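You operate a simulated robot arm through the tools that you are given. There is no shell and no other tool. Be economical: measure what you need, move in short steps, check, and stop when the job is done.

Carry out the task below with a simulated robot arm. There is one attempt and no reset: what you move stays moved.

Task
Start the open printer on the job of the yellow card beside its slot.
Fine: card into the slot, switch on, dial to PRINT, green key once; watch till it prints.
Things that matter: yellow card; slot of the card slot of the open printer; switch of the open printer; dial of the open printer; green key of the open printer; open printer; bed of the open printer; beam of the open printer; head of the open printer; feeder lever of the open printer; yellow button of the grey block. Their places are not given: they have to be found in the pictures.

Only the result counts: the job must be done as asked and must still hold three seconds after the hand-in. Knocking over, shifting, dropping, spilling or breaking anything else fails it.

Robot
A 6-joint arm with a two-finger parallel gripper, fixed in place. Base frame: the origin is at the foot of the arm, x ahead of it, y to its left, z up. Lengths are in mm, angles in degrees, forces in N, time in s.
With the tool pointing down near the work surface it reaches from about 200 to 660 mm from the base axis. Its first joint turns from -66.0 to 66.0 degrees. Payload 2.9 kg.
The tool frame sits at the grasp point between the pads (the TCP): z along the fingers, y along the line on which they close. The tips reach 30 mm beyond it. The gripper opens to 110 mm. The fingers are 20 mm wide and 10 mm thick; the gripper's body (48 by 112 mm) begins 55 mm behind the TCP.
Orientation is told as [roll, pitch, yaw] about the base's x, y, z axes, in that order, counted from this pose: with the fingers straight down and closing along the base's y, the tool's x points along the base's -x, its y along +y and its z along -z.

Tools
- The arm moves only by the tool move_arm. Its argument "motion" is a list of rows, each a list of 3 entries, a list of its own where there are three numbers: the turn, a rotation vector about the tool's x, y, z in rad, then the shift along the tool's x, y, z in mm, then the gripper command, from -1 (shut) to 1 (fully open), values between in proportion. In form: [[[wx, wy, wz], [tx, ty, tz], grip], ...]. A call has 1 to 8 rows; each row shifts and turns the commanded pose from where the row before left it, along the tool's axes as they then stand. Each row takes 0.2 s and may step no farther than 50 mm and 8.6 degrees from the row before; otherwise, or with a gripper value out of range, the whole call is refused. A pose out of reach is approached as far as the arm can. The call stops where the force on the tool passes 40 N (or 10 N more than at its start, if that is more) or the arm is blocked; 0.2 s more then pass. The fingers move at their own pace (about 108 mm/s each) and stop on an object; they squeeze with about 30 N. The grip force told is the motor's: it shows also when the fingers shut on nothing. Time passes only in rows, and 0.2 s behind the last, so rows that do not move let the fingers close. It gives the time, the measured TCP pose, the force on the tool (base axes), the opening and the grip force at its end, in the units of the frame above (readings bear some noise).
- Cameras (640 x 400 px; columns grow to the right, rows downward): "scene" is fixed at [86, 439.1, 1386.3]; the picture's right is [-0.68, -0.74, 0.00], its down [-0.40, 0.37, -0.84] and it looks along [0.62, -0.57, -0.54] (base axes); focal length 223 px, centre (320, 200). "wrist" rides on the gripper at [-36, 0, -57] in the tool frame; the picture's right is [0.00, -1.00, 0.00], its down [0.97, 0.00, -0.24] and it looks along [0.24, 0.00, 0.97] (tool axes); focal length 218 px, centre (320, 200).
- snapshot(camera): a new picture of that camera. It takes no simulated time.
- pixel_to_xyz(camera, pixels): for up to 12 pixels [column, row] of the newest picture of that camera ("zoom" is the newest enlarged one), the place [x, y, z] in the base frame of the surface seen there, good to about 3 mm. It takes no simulated time.
- close_up(camera, box): a new picture of the part [left, top, right, bottom] of that camera's present view, enlarged. It takes no simulated time.
- job_done(): hands the job in; it is judged then, once.

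Go step by step. Measure first, check grasps and placings, and put right what went wrong. The budget is 80 turns and 46 pictures, counting those below and the enlarged ones. Unless the task says otherwise, let go and move clear before handing in, and close with one line.

The tools are called after ">>>" as name(argument=value, ...) on one line, values as JSON. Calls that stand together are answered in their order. move_arm: Moves the arm, as the interface text tells. Its arguments: {"type":"object","properties":{"motion":{"type":"array"}},"required":["motion"]} The other tools are called the same way: snapshot (camera) takes a picture; pixel_to_xyz (camera, pixels) gives the place of the surface under pixels of a picture; close_up (camera, box) takes an enlarged picture of a part of a camera's view; job_done () hands the job in.

At the start:

```text
time: 0.0
tcp_pos: [311.5, -230.9, 1309.5]
ee_rot: [-0.1, 0.0, 0.0]
wrist_force: [0.7, 0.3, -0.5]
finger_gap: 110.2
gripper_force: 0.0
```

scene: 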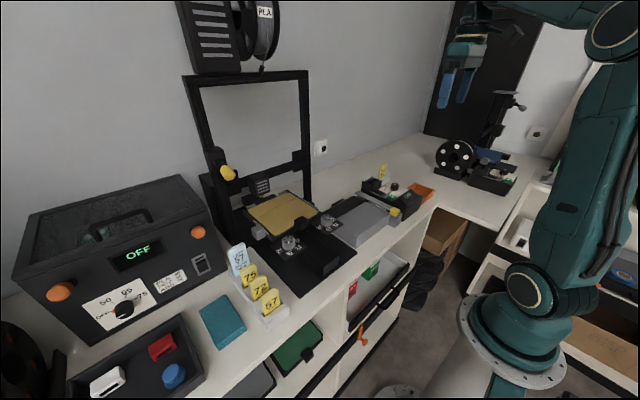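
wrist: 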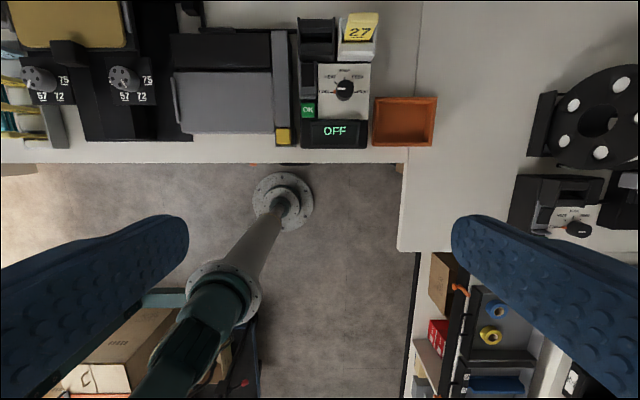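

The wrist view shows a control box (about 300-375, 15-148) with an OFF display, a green OK key, a dial and a yellow card "27". I'll enlarge these areas.

>>> close_up(camera="wrist", box=[260, 0, 450, 160])

>>> close_up(camera="wrist", box=[0, 0, 300, 170])

>>> close_up(camera="scene", box=[180, 60, 440, 280])

```text
2.50 times, centred on (355, 80) of wrist
```

zoom: 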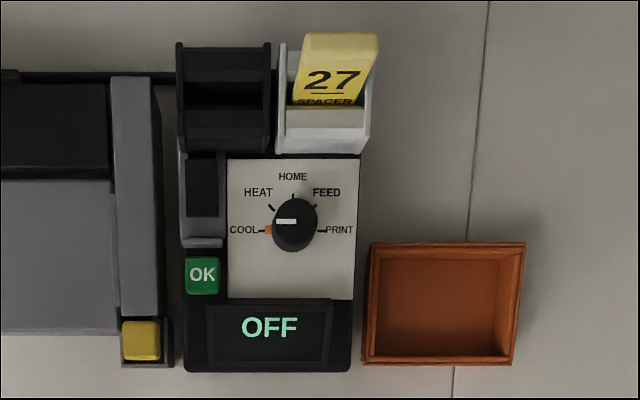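

```text
2.13 times, centred on (150, 85) of wrist
```

zoom: 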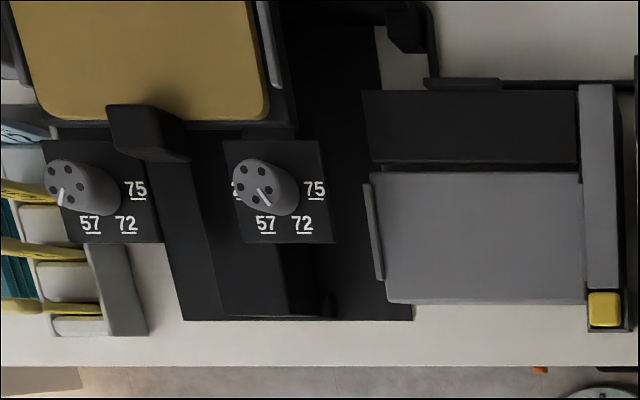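

```text
1.82 times, centred on (310, 170) of scene
```

zoom: 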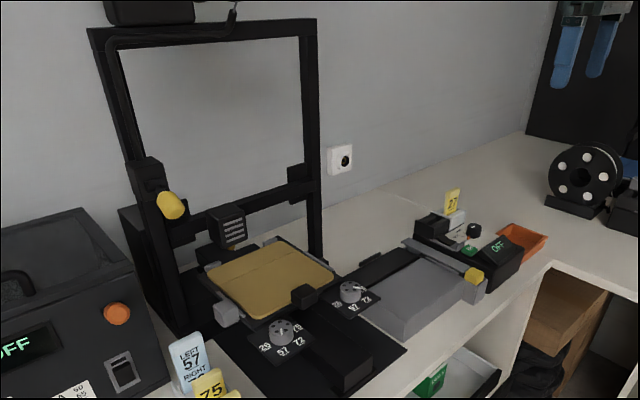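

The panel is clear: black slot at zoom (222,100), the 27 card in its holder beside it, a rocker at (203,190), the OK key at (202,275), and the dial pointing to COOL. I'll measure these points.

>>> pixel_to_xyz(camera="wrist", pixels=[[316, 37], [316, 26], [362, 20], [358, 33], [357, 52], [308, 66], [308, 76], [308, 97], [308, 110], [345, 90], [360, 110], [283, 136]])

>>> close_up(camera="scene", box=[340, 150, 450, 230])

>>> close_up(camera="scene", box=[190, 130, 330, 220])

```text
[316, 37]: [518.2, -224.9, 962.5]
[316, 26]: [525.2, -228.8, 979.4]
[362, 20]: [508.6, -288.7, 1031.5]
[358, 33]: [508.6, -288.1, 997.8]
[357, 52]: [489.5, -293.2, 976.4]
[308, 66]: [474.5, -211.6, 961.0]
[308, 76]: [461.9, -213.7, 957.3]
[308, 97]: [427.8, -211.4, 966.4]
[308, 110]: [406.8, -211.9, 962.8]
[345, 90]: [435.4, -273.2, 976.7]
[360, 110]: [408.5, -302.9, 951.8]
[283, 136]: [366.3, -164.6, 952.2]
```

```text
5.00 times, centred on (395, 190) of scene
```

zoom: 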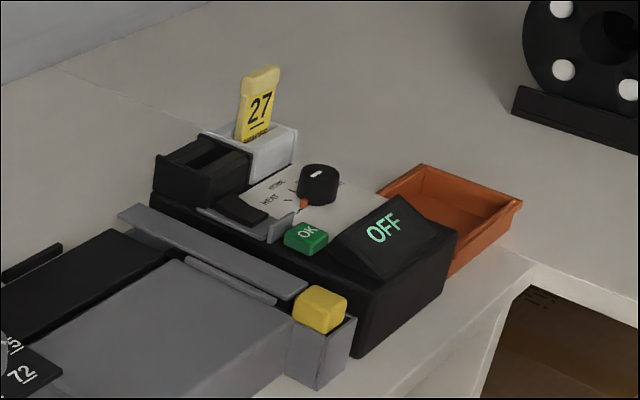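

```text
4.44 times, centred on (260, 175) of scene
```

zoom: 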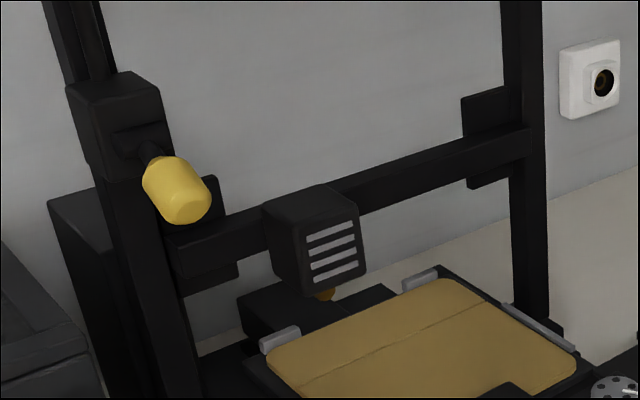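

I'll go above the panel for a closer look.

>>> move_arm(motion=[[[0, 0, 0], [-27.7, -3.8, 32], 1], [[0, 0, 0], [-27.7, -3.8, 32], 1], [[0, 0, 0], [-27.7, -3.8, 32], 1], [[0, 0, 0], [-27.7, -3.8, 32], 1], [[0, 0, 0], [-27.7, -3.8, 32], 1]])

>>> snapshot(camera="wrist")

```text
time: 1.2
tcp_pos: [449.6, -251.2, 1146.1]
ee_rot: [-0.1, 0.0, 0.0]
wrist_force: [-0.3, 0.4, -0.3]
finger_gap: 110.3
gripper_force: 0.0
```

```text
38 pictures are left
```

wrist: 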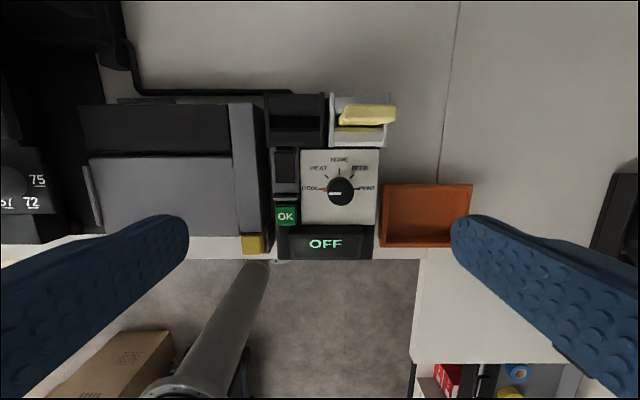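

>>> close_up(camera="wrist", box=[240, 80, 420, 270])

>>> pixel_to_xyz(camera="wrist", pixels=[[346, 113], [390, 113], [360, 107], [360, 122], [298, 118], [272, 118], [321, 118], [298, 100], [298, 138], [358, 139], [415, 160], [334, 118]])

>>> pixel_to_xyz(camera="wrist", pixels=[[285, 153], [285, 175], [285, 190], [287, 216], [340, 191], [340, 180], [355, 172], [325, 240], [253, 243], [252, 180], [310, 215], [372, 215]])

```text
2.11 times, centred on (330, 175) of wrist
```

zoom: 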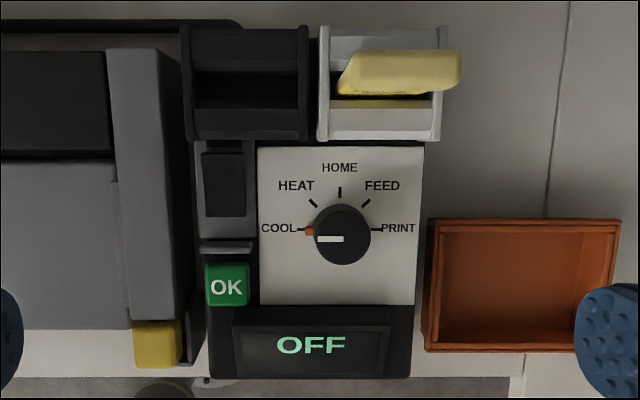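

```text
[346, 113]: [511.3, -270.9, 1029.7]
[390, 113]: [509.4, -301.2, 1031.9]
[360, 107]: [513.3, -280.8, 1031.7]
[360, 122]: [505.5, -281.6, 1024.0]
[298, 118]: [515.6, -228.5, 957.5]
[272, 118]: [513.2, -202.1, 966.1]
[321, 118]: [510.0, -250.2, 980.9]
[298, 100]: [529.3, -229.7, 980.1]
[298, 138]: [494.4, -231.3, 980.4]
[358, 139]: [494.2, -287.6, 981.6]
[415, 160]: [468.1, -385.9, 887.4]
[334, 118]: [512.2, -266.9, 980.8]
```

```text
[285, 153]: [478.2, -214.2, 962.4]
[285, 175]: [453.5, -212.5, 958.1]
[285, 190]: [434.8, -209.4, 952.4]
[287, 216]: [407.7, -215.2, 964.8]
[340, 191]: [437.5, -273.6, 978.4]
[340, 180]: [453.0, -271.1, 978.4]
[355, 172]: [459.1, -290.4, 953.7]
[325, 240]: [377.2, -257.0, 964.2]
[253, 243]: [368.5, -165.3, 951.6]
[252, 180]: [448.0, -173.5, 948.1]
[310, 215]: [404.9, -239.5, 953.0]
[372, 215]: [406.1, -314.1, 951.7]
```

The desk here is at z≈887, the panel top at z≈953 and both holder lips at z≈981. The card top is at z≈1031, around y -288, and the slot is around y -227. I'll enlarge further to pin down the centres.

>>> close_up(camera="wrist", box=[260, 80, 408, 172])

>>> close_up(camera="scene", box=[360, 158, 420, 196])

```text
4.32 times, centred on (334, 126) of wrist
```

zoom: 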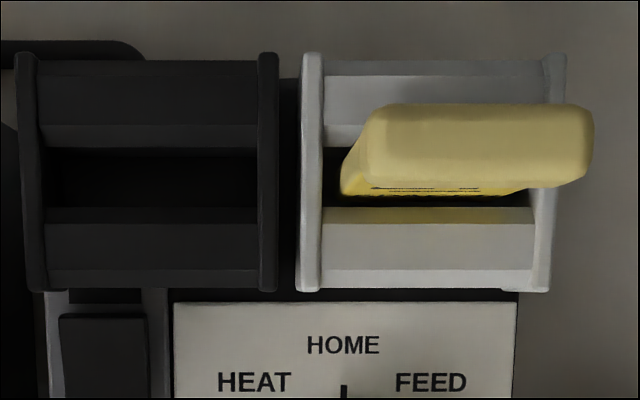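

```text
10.53 times, centred on (390, 177) of scene
```

zoom: 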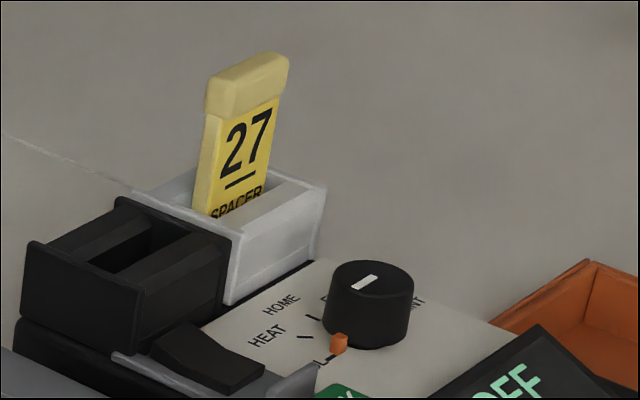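

The card has a thick cap centred near (510.5, -289.5), about 37 mm wide, and the slot is about 62 mm further in +y at the same x. I'll move above the card with the gripper partly open.

>>> move_arm(motion=[[[0, 0, 0], [-20.3, -12.8, 18], 0.15], [[0, 0, 0], [-20.3, -12.8, 18], 0.15], [[0, 0, 0], [-20.3, -12.7, 18], 0.15], [[0, 0, 0], [0, 0, 0], 0.15]])

>>> snapshot(camera="wrist")

```text
time: 2.2
tcp_pos: [511.4, -289.5, 1094.1]
ee_rot: [-0.1, 0.0, 0.0]
wrist_force: [0.2, 0.1, -0.3]
finger_gap: 63.3
gripper_force: 0.0
```

```text
34 pictures are left
```

wrist: 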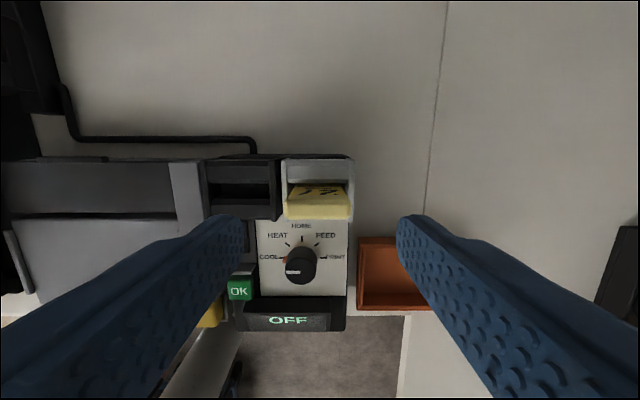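

The card cap (cols 283-353, row 203) is centred between the fingers. I'll go down and close.

>>> move_arm(motion=[[[0, 0, 0], [0, 0, 25], 0.15], [[0, 0, 0], [0, 0, 25], 0.15], [[0, 0, 0], [0, 0, 22], 0.15], [[0, 0, 0], [0, 0, 0], -1], [[0, 0, 0], [0, 0, 0], -1], [[0, 0, 0], [0, 0, 0], -1]])

>>> snapshot(camera="wrist")

```text
time: 3.6
tcp_pos: [511.3, -289.6, 1022.5]
ee_rot: [-0.1, 0.0, 0.0]
wrist_force: [0.1, -0.7, -0.2]
finger_gap: 39.3
gripper_force: 30.5
```

```text
33 pictures are left
```

wrist: 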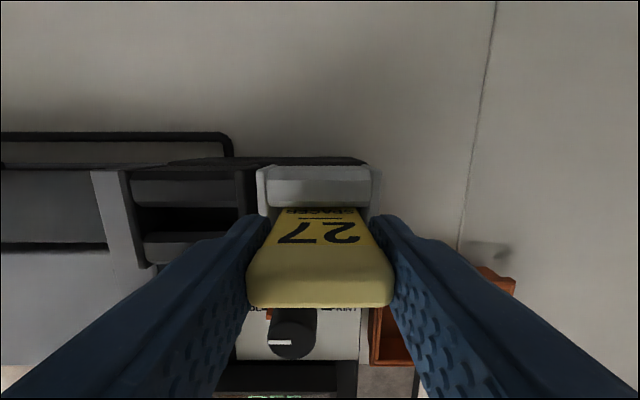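

Gripped at 39 mm with 30 N. I'll lift 50 mm.

>>> move_arm(motion=[[[0, 0, 0], [0, 0, -15], -1], [[0, 0, 0], [0, 0, -15], -1], [[0, 0, 0], [0, 0, -20], -1], [[0, 0, 0], [0, 31, 0], -1], [[0, 0, 0], [0, 31, 0], -1], [[0, 0, 0], [0, 0, 0], -1]])

>>> snapshot(camera="wrist")

>>> close_up(camera="scene", box=[340, 130, 450, 210])

```text
time: 5.0
tcp_pos: [509.8, -225.9, 1072.9]
ee_rot: [-0.1, 0.1, 0.0]
wrist_force: [0.0, -0.4, -0.2]
finger_gap: 39.0
gripper_force: 29.9
```

```text
32 pictures are left
```

wrist: 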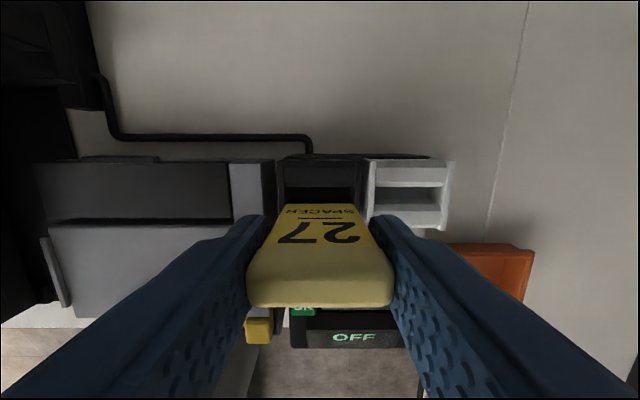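

```text
5.00 times, centred on (395, 170) of scene
```

zoom: 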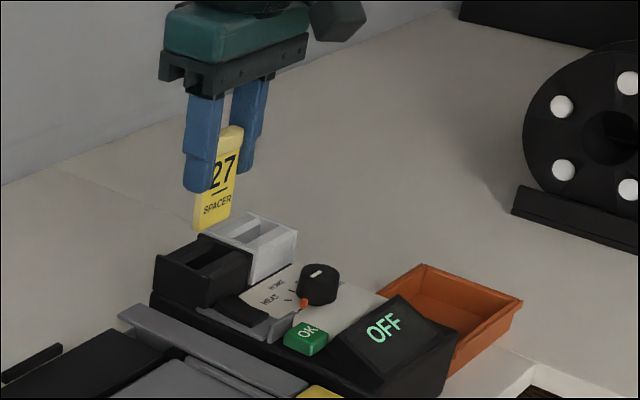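

The card hangs above the black slot (walls at cols 275-368, centred on the card). I'll lower it in small steps.

>>> move_arm(motion=[[[0, 0, 0], [-0.7, -0.8, 12], -1], [[0, 0, 0], [0, 0, 10], -1], [[0, 0, 0], [0, 0, 9], -1], [[0, 0, 0], [0, 0, 8], -1], [[0, 0, 0], [0, 0, 5], -1], [[0, 0, 0], [0, 0, 4], -1]])

>>> close_up(camera="scene", box=[340, 130, 450, 210])

```text
time: 6.4
tcp_pos: [509.8, -228.3, 1024.8]
ee_rot: [-0.1, 0.0, 0.0]
wrist_force: [-0.1, 0.2, -0.2]
finger_gap: 39.0
gripper_force: 30.1
```

```text
5.00 times, centred on (395, 170) of scene
```

zoom: 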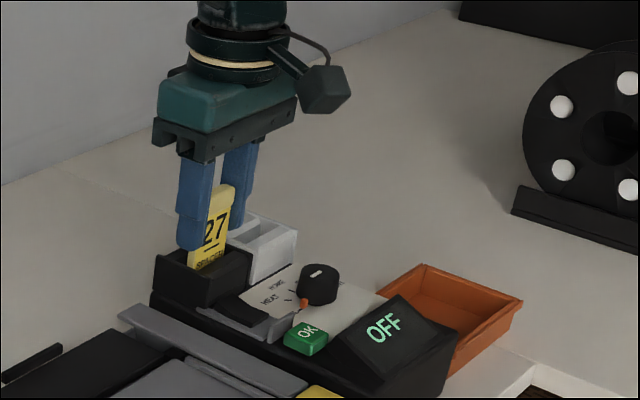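

The card is in the slot without contact so far. I'll ease it down to the bottom.

>>> move_arm(motion=[[[0, 0, 0], [0, 0, 2], -1], [[0, 0, 0], [0, 0, 1.5], -1], [[0, 0, 0], [0, 0, 1.5], -1], [[0, 0, 0], [0, 0, 1.5], -1]])

```text
time: 7.4
tcp_pos: [513.3, -227.1, 1018.9]
ee_rot: [-0.2, -0.2, 0.0]
wrist_force: [1.8, 0.5, 18.5]
finger_gap: 39.3
gripper_force: 29.9
```

The upward force of 18.5 N means it's bottomed. I'll release and rise.

>>> move_arm(motion=[[[0, 0, 0], [0, 0, -1.5], -1], [[0, 0, 0], [0, 0, 0], 0.15], [[0, 0, 0], [0, 0, 0], 0.15], [[0, 0, 0], [0, 0, -25], 0.15], [[0, 0, 0], [0, 0, -25], 0.15], [[0, 0, 0], [0, 0, -30], 0.15], [[0, 0, 0], [25, 0, -30], -1], [[0, 0, 0], [25, 0, 0], -1]])

>>> close_up(camera="scene", box=[340, 150, 450, 230])

>>> close_up(camera="wrist", box=[220, 60, 420, 260])

```text
time: 9.2
tcp_pos: [462.4, -226.6, 1128.0]
ee_rot: [-0.1, 0.2, 0.0]
wrist_force: [0.4, -0.3, 0.0]
finger_gap: 0.0
gripper_force: 30.0
```

```text
5.00 times, centred on (395, 190) of scene
```

zoom: 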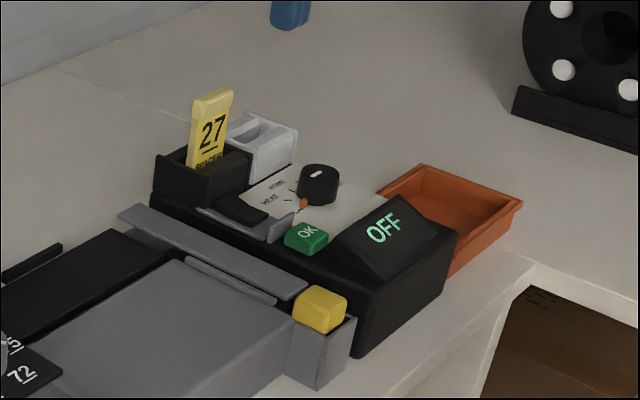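

```text
2.00 times, centred on (320, 160) of wrist
```

zoom: 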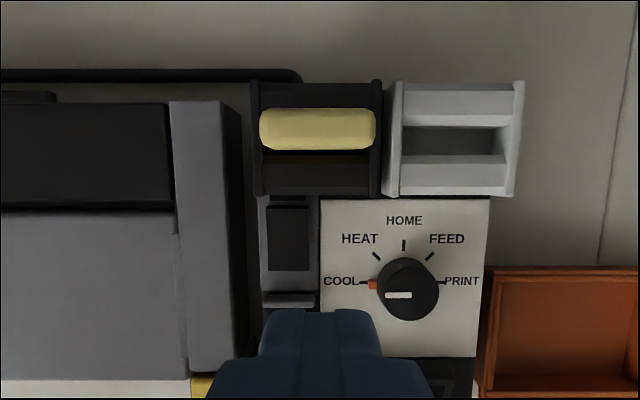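

The card sits in the slot. Next is the rocker switch, so I'll measure it and the grey fence along with the other controls.

>>> pixel_to_xyz(camera="zoom", pixels=[[288, 188], [288, 210], [288, 222], [288, 240], [288, 255], [288, 268], [288, 283], [288, 297], [270, 240], [307, 240], [262, 298], [312, 298]])

>>> close_up(camera="scene", box=[365, 178, 415, 208])

```text
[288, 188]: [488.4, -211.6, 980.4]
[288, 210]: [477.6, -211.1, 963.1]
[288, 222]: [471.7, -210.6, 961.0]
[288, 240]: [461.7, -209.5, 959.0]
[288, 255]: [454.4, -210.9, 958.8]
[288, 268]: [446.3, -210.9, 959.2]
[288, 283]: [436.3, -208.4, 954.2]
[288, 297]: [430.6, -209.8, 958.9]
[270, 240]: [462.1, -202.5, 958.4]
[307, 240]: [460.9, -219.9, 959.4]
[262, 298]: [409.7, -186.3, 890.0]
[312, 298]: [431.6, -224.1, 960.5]
```

```text
12.80 times, centred on (390, 193) of scene
```

zoom: 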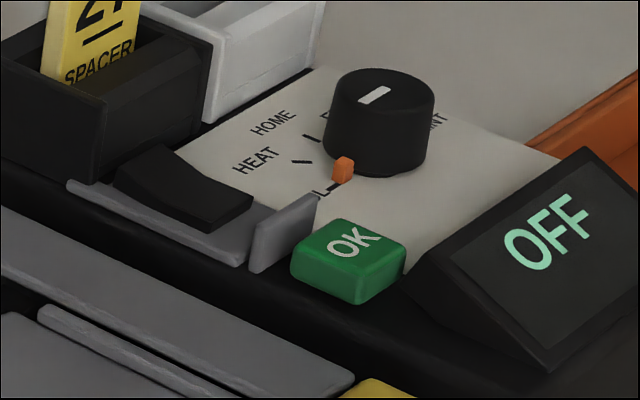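

The rocker's far end (x≈477, z≈963) is up and its pivot is near x 462, so that end needs pressing. I'll hover just above it and check clearance to the card.

>>> move_arm(motion=[[[0, 0, 0], [-4.6, 8, 0], -1], [[0, 0, 0], [-4, 7.6, 30], -1], [[0, 0, 0], [0, 0, 35], -1], [[0, 0, 0], [0, 0, 35], -1], [[0, 0, 0], [0, 0, 23], -1], [[0, 0, 0], [0, 0, 0], -1]])

>>> close_up(camera="scene", box=[340, 140, 440, 210])

>>> snapshot(camera="wrist")

```text
time: 10.6
tcp_pos: [470.6, -211.7, 1005.4]
ee_rot: [-0.1, 0.1, 0.0]
wrist_force: [-0.1, 0.3, 0.0]
finger_gap: 0.0
gripper_force: 30.3
```

```text
5.71 times, centred on (390, 175) of scene
```

zoom: 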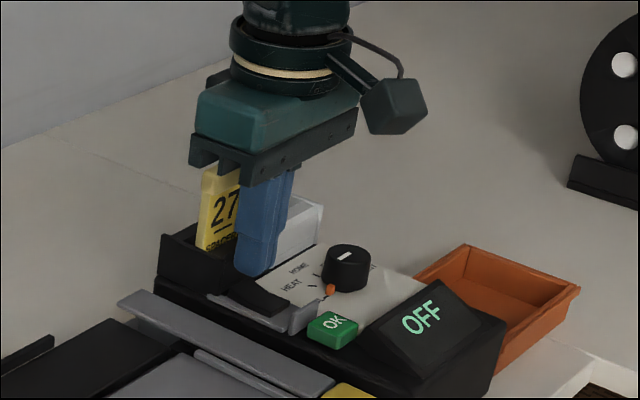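

```text
25 pictures are left
```

wrist: 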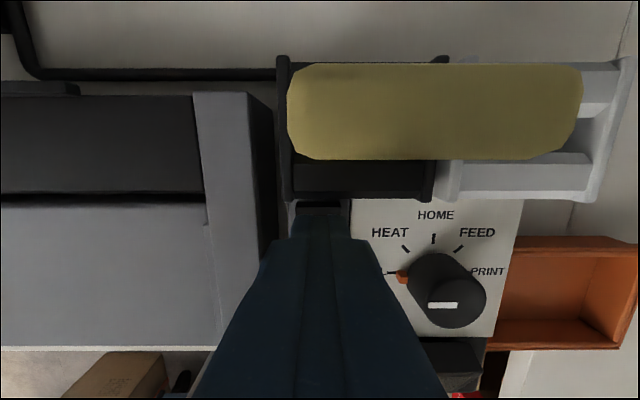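

The tip sits over the rocker's far end with the gripper body above the card. I'll press down in small steps.

>>> move_arm(motion=[[[0, 0, 0], [0, 0, 6], -1], [[0, 0, 0], [0, 0, 4], -1], [[0, 0, 0], [0, 0, 2], -1], [[0, 0, 0], [0, 0, 2], -1], [[0, 0, 0], [0, 0, 2], -1]])

>>> close_up(camera="scene", box=[340, 140, 440, 210])

```text
time: 11.8
tcp_pos: [471.5, -211.8, 989.6]
ee_rot: [-0.1, 0.0, 0.0]
wrist_force: [0.2, 0.3, 3.0]
finger_gap: 0.0
gripper_force: 29.4
```

```text
5.71 times, centred on (390, 175) of scene
```

zoom: 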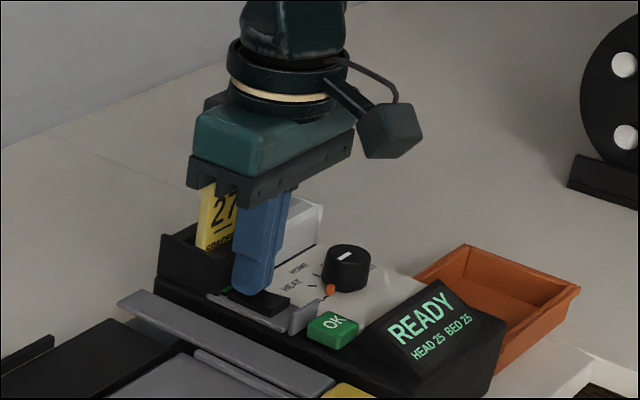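

The display now reads READY, HEAD 25 BED 25, so the printer is on. I'll lift off and move above the dial.

>>> move_arm(motion=[[[0, 0, 0], [0, 0, -20], -1], [[0, 0, 0], [0, 0, -40], -1], [[0, 0, 0], [0, 0, -40], -1], [[0, 0, 0], [17, -30, -15], -0.1], [[0, 0, 0], [17, -31, 0], -0.1], [[0, 0, 0], [0, 0, 0], -0.1]])

>>> snapshot(camera="wrist")

>>> close_up(camera="wrist", box=[260, 130, 400, 218])

```text
time: 13.2
tcp_pos: [435.9, -272.2, 1102.5]
ee_rot: [-0.1, 0.0, 0.0]
wrist_force: [0.6, 0.3, 0.4]
finger_gap: 49.2
gripper_force: 0.2
```

```text
23 pictures are left
```

wrist: 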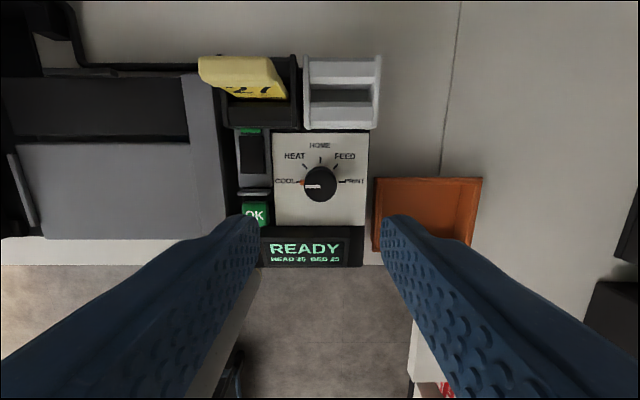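

```text
4.55 times, centred on (330, 174) of wrist
```

zoom: 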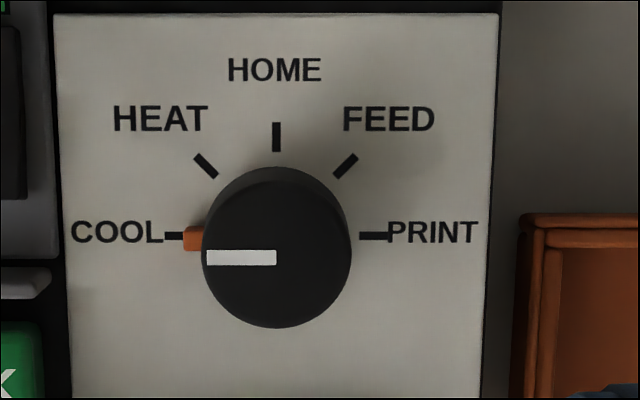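

The switch shows green and the knob is about 28 mm wide, centred near (439.5, -272.5) with its top at z≈978. I'll turn the tool 90° counter-clockwise up here so that one 180° clockwise stroke takes it from COOL to PRINT.

>>> move_arm(motion=[[[0, 0, -0.1428], [-3.3, -0.3, 0], -0.2], [[0, 0, -0.1428], [0, 0, 0], -0.2], [[0, 0, -0.1428], [0, 0, 0], -0.2], [[0, 0, -0.1428], [0, 0, 0], -0.2], [[0, 0, -0.1428], [0, 0, 0], -0.2], [[0, 0, -0.1428], [0, 0, 0], -0.2]])

>>> move_arm(motion=[[[0, 0, -0.1428], [0, 0, 0], -0.2], [[0, 0, -0.1428], [0, 0, 0], -0.2], [[0, 0, -0.1428], [0, 0, 0], -0.2], [[0, 0, -0.1428], [0, 0, 0], -0.2], [[0, 0, -0.1428], [0, 0, 0], -0.2], [[0, 0, 0], [0, 0, 0], -0.2]])

>>> snapshot(camera="wrist")

```text
time: 14.6
tcp_pos: [440.9, -273.1, 1105.9]
ee_rot: [-0.1, 0.1, 49.2]
wrist_force: [-0.1, -0.1, 0.3]
finger_gap: 44.1
gripper_force: 0.1
```

```text
time: 16.0
tcp_pos: [440.8, -273.4, 1105.9]
ee_rot: [0.0, 0.3, 90.1]
wrist_force: [0.1, 0.1, 0.0]
finger_gap: 44.3
gripper_force: 0.0
```

```text
21 pictures are left
```

wrist: 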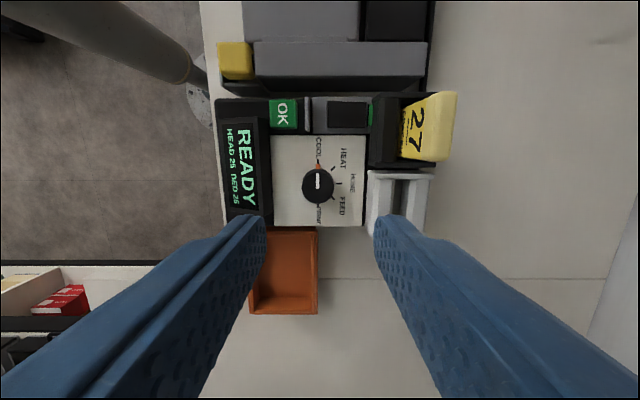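

The knob (318,185) lies midway between the fingers. I'll descend so the tips end at z≈964 and close.

>>> move_arm(motion=[[[0, 0, 0], [-1.5, 1, 30], -0.2], [[0, 0, 0], [0, 0, 30], -0.2], [[0, 0, 0], [0, 0, 30], -0.2], [[0, 0, 0], [0, 0, 22], -0.2], [[0, 0, 0], [0, 0, 0], -1], [[0, 0, 0], [0, 0, 0], -1], [[0, 0, 0], [0, 0, 0], -1]])

>>> close_up(camera="scene", box=[340, 140, 440, 210])

```text
time: 17.6
tcp_pos: [439.1, -270.9, 993.3]
ee_rot: [0.0, 0.2, 90.0]
wrist_force: [-6.3, 1.9, -0.1]
finger_gap: 29.4
gripper_force: 45.2
```

```text
5.71 times, centred on (390, 175) of scene
```

zoom: 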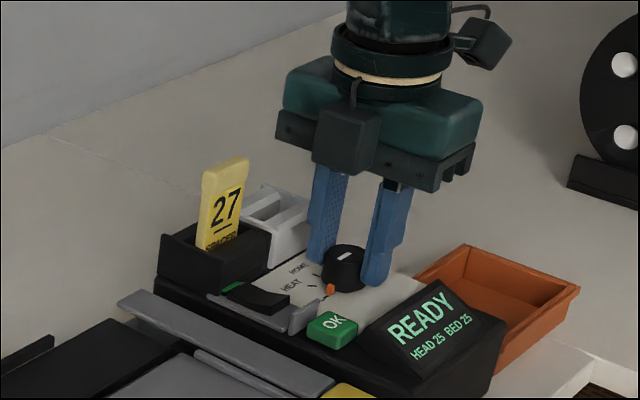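

The knob is gripped (29 mm). I'll turn it clockwise, half first.

>>> move_arm(motion=[[[0, 0, 0.1428], [0, 0, 0], -1], [[0, 0, 0.1428], [0, 0, 0], -1], [[0, 0, 0.1428], [0, 0, 0], -1], [[0, 0, 0.1428], [0, 0, 0], -1], [[0, 0, 0.1428], [0, 0, 0], -1], [[0, 0, 0.1428], [0, 0, 0], -1]])

>>> close_up(camera="scene", box=[340, 140, 440, 210])

```text
time: 19.0
tcp_pos: [438.6, -272.2, 995.5]
ee_rot: [-0.1, 0.0, 40.6]
wrist_force: [-7.1, -5.3, 1.4]
finger_gap: 29.8
gripper_force: 45.4
```

```text
5.71 times, centred on (390, 175) of scene
```

zoom: 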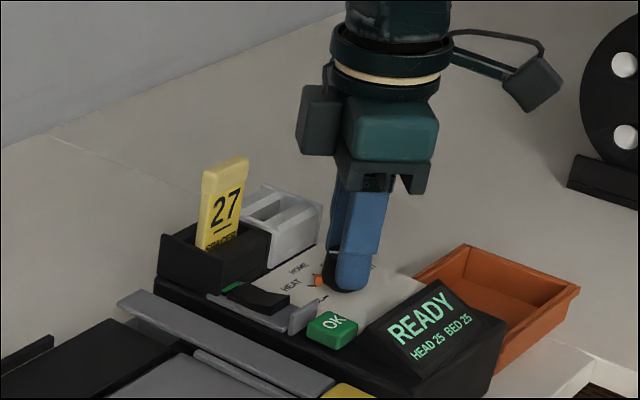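

The orange pointer turned with the knob and is now past HEAT. I'll keep turning.

>>> move_arm(motion=[[[0, 0, 0.1428], [0, 0, 0], -1], [[0, 0, 0.1428], [0, 0, 0], -1], [[0, 0, 0.1428], [0, 0, 0], -1], [[0, 0, 0.1428], [0, 0, 0], -1], [[0, 0, 0.1428], [0, 0, 0], -1], [[0, 0, 0.1428], [0, 0, 0], -1], [[0, 0, 0.1428], [0, 0, 0], -1], [[0, 0, 0.1428], [0, 0, 0], -1]])

>>> move_arm(motion=[[[0, 0, 0.1428], [0, 0, 0], -1], [[0, 0, 0.1428], [0, 0, 0], -1], [[0, 0, 0.1428], [0, 0, 0], -1], [[0, 0, 0.1428], [0, 0, 0], -1], [[0, 0, 0.1428], [0, 0, 0], -1], [[0, 0, 0.1428], [0, 0, 0], -1], [[0, 0, 0.1428], [0, 0, 0], -1], [[0, 0, 0.1428], [0, 0, 0], -1]])

>>> close_up(camera="scene", box=[340, 140, 440, 210])

```text
time: 20.8
tcp_pos: [438.7, -272.9, 993.5]
ee_rot: [-0.1, -0.1, -24.9]
wrist_force: [-3.7, -23.0, 0.9]
finger_gap: 29.5
gripper_force: 44.6
```

```text
time: 22.6
tcp_pos: [438.4, -273.0, 991.9]
ee_rot: [0.0, -0.1, -90.3]
wrist_force: [-9.9, -22.8, 10.0]
finger_gap: 30.0
gripper_force: 44.9
```

```text
5.71 times, centred on (390, 175) of scene
```

zoom: 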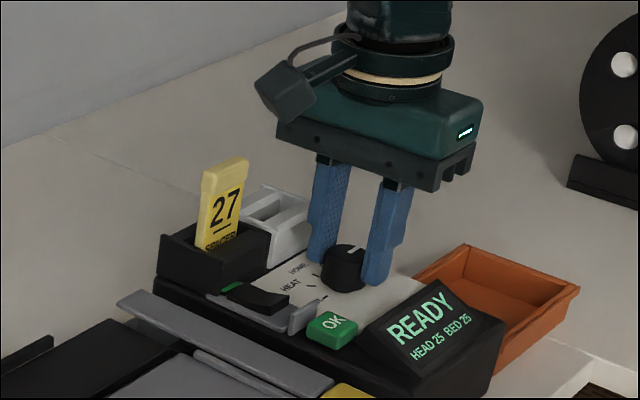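

The stroke is complete. I'll release, rise and check the pointer.

>>> move_arm(motion=[[[0, 0, 0], [0, 0, 0], -0.2], [[0, 0, 0], [0, 0, 0], -0.2], [[0, 0, 0], [0, 0, -25], -0.2], [[0, 0, 0], [0, 0, -35], -0.2], [[0, 0, 0], [0, 0, -45], -0.2], [[0, 0, 0], [0, 0, 0], -0.2]])

>>> close_up(camera="wrist", box=[220, 100, 420, 225])

```text
time: 24.0
tcp_pos: [437.8, -271.4, 1099.4]
ee_rot: [0.0, -0.1, -90.0]
wrist_force: [-0.2, 0.5, 0.2]
finger_gap: 43.8
gripper_force: 0.0
```

```text
3.20 times, centred on (320, 162) of wrist
```

zoom: 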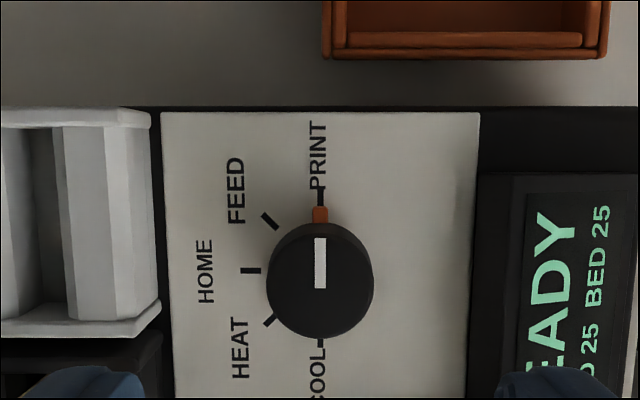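

The pointer sits exactly at PRINT. Next I'll go above the green OK key with the gripper shut.

>>> move_arm(motion=[[[0, 0, 0], [30, -13.5, 0], -1], [[0, 0, 0], [30, -13.5, 0], -1], [[0, 0, 0], [0, 0, 30], -1], [[0, 0, 0], [0, 0, 30], -1], [[0, 0, 0], [0, 0, 0], -1]])

>>> snapshot(camera="wrist")

>>> close_up(camera="scene", box=[340, 140, 440, 210])

```text
time: 25.2
tcp_pos: [410.5, -211.8, 1039.3]
ee_rot: [0.0, -0.1, -89.9]
wrist_force: [-0.5, 0.7, -0.8]
finger_gap: 0.0
gripper_force: 29.7
```

```text
16 pictures are left
```

wrist: 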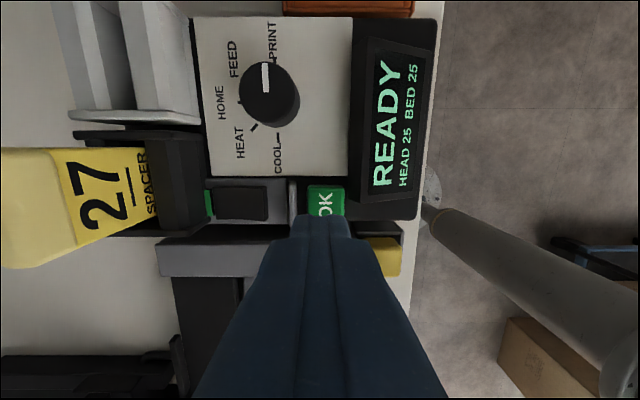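

```text
5.71 times, centred on (390, 175) of scene
```

zoom: 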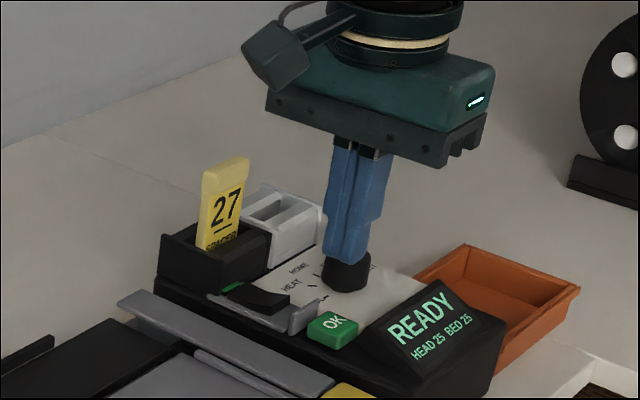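

The OK key is at cols 307-345, so its centre is about (407.5, -214.5). I'll shift slightly and lower to just above it.

>>> move_arm(motion=[[[0, 0, 0], [-2.2, -2, 15], -1], [[0, 0, 0], [0, 0, 15], -1], [[0, 0, 0], [0, 0, 6], -1], [[0, 0, 0], [0, 0, 0], -1]])

>>> close_up(camera="wrist", box=[240, 120, 400, 260])

```text
time: 26.2
tcp_pos: [409.4, -214.0, 1004.2]
ee_rot: [0.0, -0.1, -90.0]
wrist_force: [0.7, 0.2, -0.4]
finger_gap: 0.0
gripper_force: 30.1
```

```text
2.86 times, centred on (320, 190) of wrist
```

zoom: 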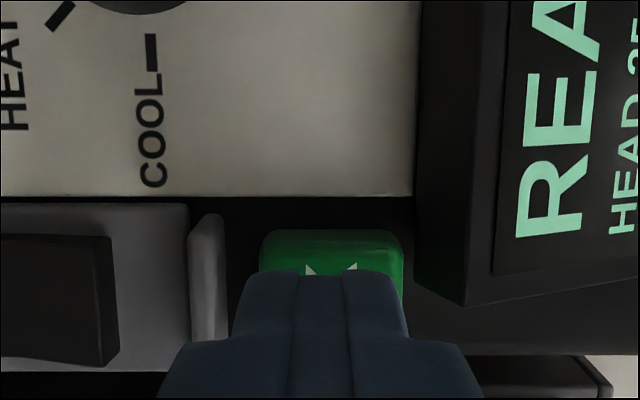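

The tip is over the key and clear of the fence and display. I'll press once in small steps, then lift.

>>> move_arm(motion=[[[0, 0, 0], [0, 0, 4], -1], [[0, 0, 0], [0, 0, 3], -1], [[0, 0, 0], [0, 0, 2], -1], [[0, 0, 0], [0, 0, 1.5], -1], [[0, 0, 0], [0, 0, 1.5], -1]])

>>> close_up(camera="scene", box=[340, 140, 440, 210])

```text
time: 27.4
tcp_pos: [409.5, -213.7, 990.0]
ee_rot: [0.0, -0.2, -90.1]
wrist_force: [-0.5, 0.4, 0.8]
finger_gap: 0.0
gripper_force: 29.5
```

```text
5.71 times, centred on (390, 175) of scene
```

zoom: 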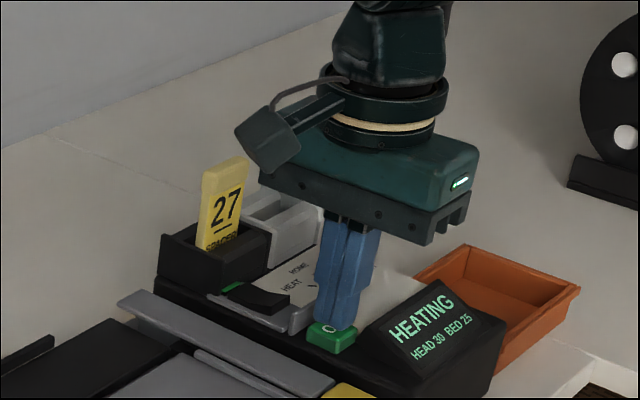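

HEATING has started, so the press registered. I'll lift straight off and watch from clear.

>>> move_arm(motion=[[[0, 0, 0], [0, 0, -20], -1], [[0, 0, 0], [0, 0, -40], -1], [[0, 0, 0], [0, 0, -45], -1], [[0, 0, 0], [0, 0, -45], -1], [[0, 0, 0], [0, -40, -25], -1], [[0, 0, 0], [0, -40, -25], -1], [[0, 0, 0], [0, 0, 0], -1], [[0, 0, 0], [0, 0, 0], -1]])

>>> snapshot(camera="scene")

>>> close_up(camera="scene", box=[370, 175, 430, 215])

```text
time: 29.2
tcp_pos: [330.9, -214.8, 1194.1]
ee_rot: [0.0, 0.0, -90.0]
wrist_force: [0.2, 1.0, -0.3]
finger_gap: 0.1
gripper_force: 29.9
```

```text
12 pictures are left
```

scene: 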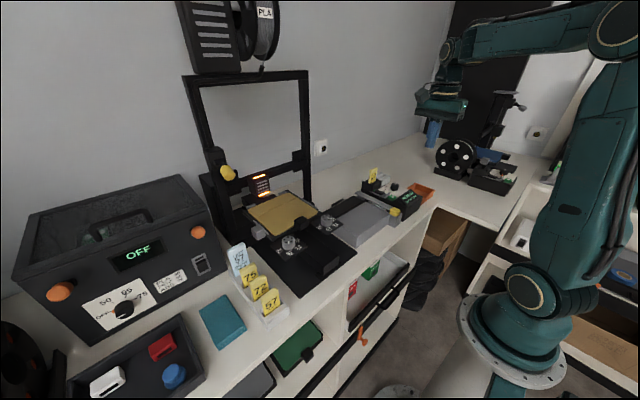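

```text
10.00 times, centred on (400, 195) of scene
```

zoom: 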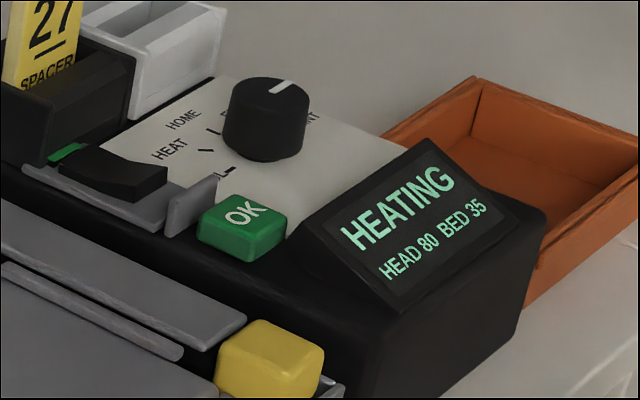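

It is heating (HEAD 80, BED 35) and the arm is clear. I'll wait.

>>> move_arm(motion=[[[0, 0, 0], [0, 0, 0], -1], [[0, 0, 0], [0, 0, 0], -1], [[0, 0, 0], [0, 0, 0], -1], [[0, 0, 0], [0, 0, 0], -1], [[0, 0, 0], [0, 0, 0], -1], [[0, 0, 0], [0, 0, 0], -1], [[0, 0, 0], [0, 0, 0], -1], [[0, 0, 0], [0, 0, 0], -1]])

>>> move_arm(motion=[[[0, 0, 0], [0, 0, 0], -1], [[0, 0, 0], [0, 0, 0], -1], [[0, 0, 0], [0, 0, 0], -1], [[0, 0, 0], [0, 0, 0], -1], [[0, 0, 0], [0, 0, 0], -1], [[0, 0, 0], [0, 0, 0], -1], [[0, 0, 0], [0, 0, 0], -1], [[0, 0, 0], [0, 0, 0], -1]])

>>> move_arm(motion=[[[0, 0, 0], [0, 0, 0], -1], [[0, 0, 0], [0, 0, 0], -1], [[0, 0, 0], [0, 0, 0], -1], [[0, 0, 0], [0, 0, 0], -1], [[0, 0, 0], [0, 0, 0], -1], [[0, 0, 0], [0, 0, 0], -1], [[0, 0, 0], [0, 0, 0], -1], [[0, 0, 0], [0, 0, 0], -1]])

>>> close_up(camera="scene", box=[190, 80, 440, 240])

```text
time: 31.0
tcp_pos: [329.8, -215.5, 1193.1]
ee_rot: [0.0, -0.1, -90.0]
wrist_force: [0.4, -0.5, 0.7]
finger_gap: 0.0
gripper_force: 29.8
```

```text
time: 32.8
tcp_pos: [329.7, -214.8, 1193.3]
ee_rot: [0.0, -0.1, -89.9]
wrist_force: [0.4, 0.0, 1.0]
finger_gap: 0.0
gripper_force: 30.1
```

```text
time: 34.6
tcp_pos: [330.9, -214.0, 1193.6]
ee_rot: [-0.1, 0.0, -90.0]
wrist_force: [-0.9, -1.4, -0.3]
finger_gap: 0.1
gripper_force: 30.4
```

```text
2.50 times, centred on (315, 160) of scene
```

zoom: 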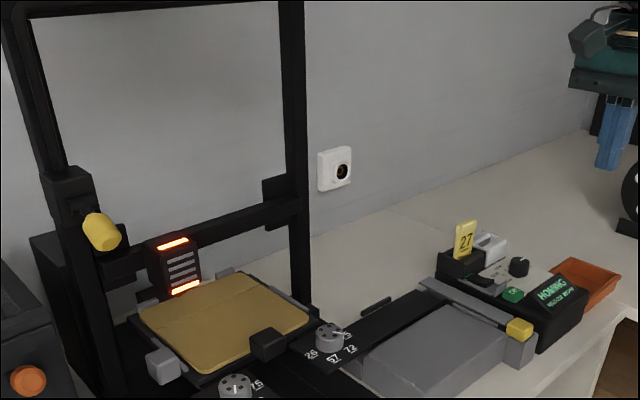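

>>> close_up(camera="scene", box=[390, 182, 430, 212])

```text
13.33 times, centred on (410, 197) of scene
```

zoom: 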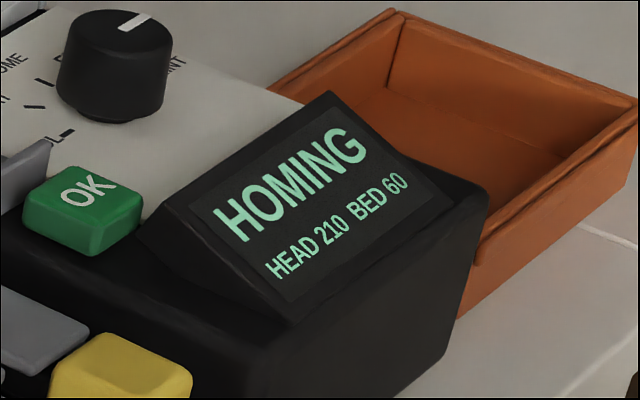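

It is HOMING at 210/60. I'll wait on.

>>> move_arm(motion=[[[0, 0, 0], [0, 0, 0], -1], [[0, 0, 0], [0, 0, 0], -1], [[0, 0, 0], [0, 0, 0], -1], [[0, 0, 0], [0, 0, 0], -1], [[0, 0, 0], [0, 0, 0], -1], [[0, 0, 0], [0, 0, 0], -1], [[0, 0, 0], [0, 0, 0], -1], [[0, 0, 0], [0, 0, 0], -1]])

>>> move_arm(motion=[[[0, 0, 0], [0, 0, 0], -1], [[0, 0, 0], [0, 0, 0], -1], [[0, 0, 0], [0, 0, 0], -1], [[0, 0, 0], [0, 0, 0], -1], [[0, 0, 0], [0, 0, 0], -1], [[0, 0, 0], [0, 0, 0], -1], [[0, 0, 0], [0, 0, 0], -1], [[0, 0, 0], [0, 0, 0], -1]])

>>> close_up(camera="scene", box=[190, 80, 440, 240])

```text
time: 36.4
tcp_pos: [330.1, -214.3, 1194.3]
ee_rot: [0.1, -0.1, -90.0]
wrist_force: [-0.5, 0.2, -0.6]
finger_gap: 0.0
gripper_force: 30.1
```

```text
time: 38.2
tcp_pos: [330.7, -214.6, 1192.7]
ee_rot: [0.0, -0.2, -90.0]
wrist_force: [-0.9, 0.0, 0.2]
finger_gap: 0.2
gripper_force: 30.3
```

```text
2.50 times, centred on (315, 160) of scene
```

zoom: 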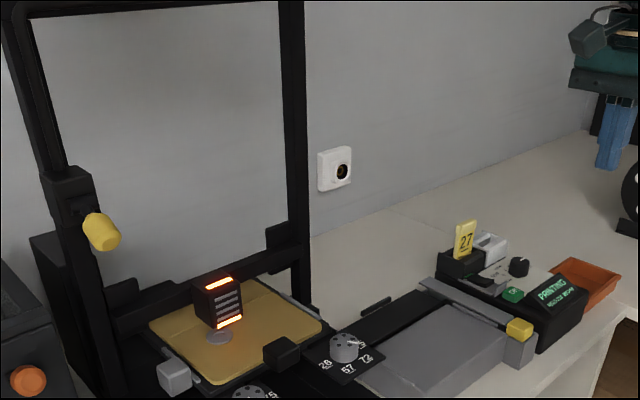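

The display reads PRINTING and a round part is appearing on the bed. I'll watch a little longer for any fault.

>>> move_arm(motion=[[[0, 0, 0], [0, 0, 0], -1], [[0, 0, 0], [0, 0, 0], -1], [[0, 0, 0], [0, 0, 0], -1], [[0, 0, 0], [0, 0, 0], -1], [[0, 0, 0], [0, 0, 0], -1], [[0, 0, 0], [0, 0, 0], -1], [[0, 0, 0], [0, 0, 0], -1], [[0, 0, 0], [0, 0, 0], -1]])

>>> move_arm(motion=[[[0, 0, 0], [0, 0, 0], -1], [[0, 0, 0], [0, 0, 0], -1], [[0, 0, 0], [0, 0, 0], -1], [[0, 0, 0], [0, 0, 0], -1], [[0, 0, 0], [0, 0, 0], -1], [[0, 0, 0], [0, 0, 0], -1], [[0, 0, 0], [0, 0, 0], -1], [[0, 0, 0], [0, 0, 0], -1]])

>>> close_up(camera="scene", box=[230, 140, 430, 240])

>>> close_up(camera="scene", box=[390, 182, 430, 212])

```text
time: 40.0
tcp_pos: [330.0, -214.3, 1193.2]
ee_rot: [0.0, -0.1, -89.9]
wrist_force: [-0.3, 0.8, 0.1]
finger_gap: 0.0
gripper_force: 30.0
```

```text
time: 41.8
tcp_pos: [330.1, -215.2, 1195.0]
ee_rot: [-0.1, -0.1, -89.9]
wrist_force: [-0.2, -0.4, -0.5]
finger_gap: 0.0
gripper_force: 29.6
```

```text
3.20 times, centred on (330, 190) of scene
```

zoom: 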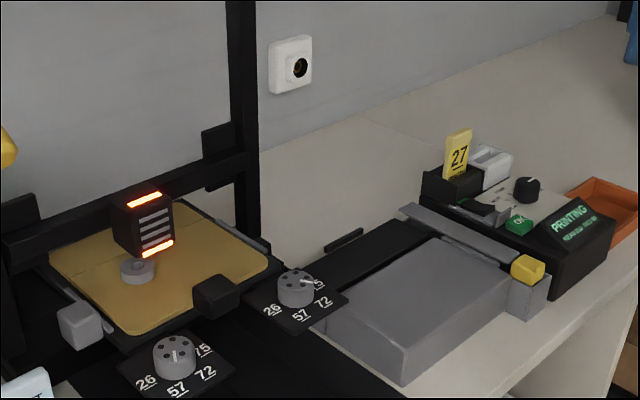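

```text
13.33 times, centred on (410, 197) of scene
```

zoom: 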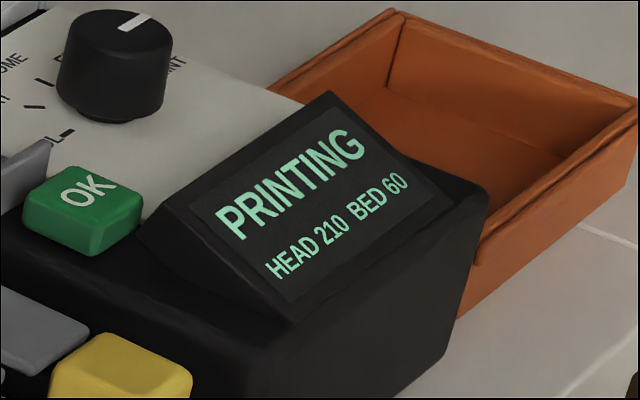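

It is PRINTING at 210/60, the spacer is growing on the bed, and the arm is clear. I'm handing in.

>>> job_done()

```text
The job is handed in.
```

The open printer is printing the yellow card's job (27, spacer): card in the slot, switch on, dial at PRINT, green key pressed once, and the arm is clear.
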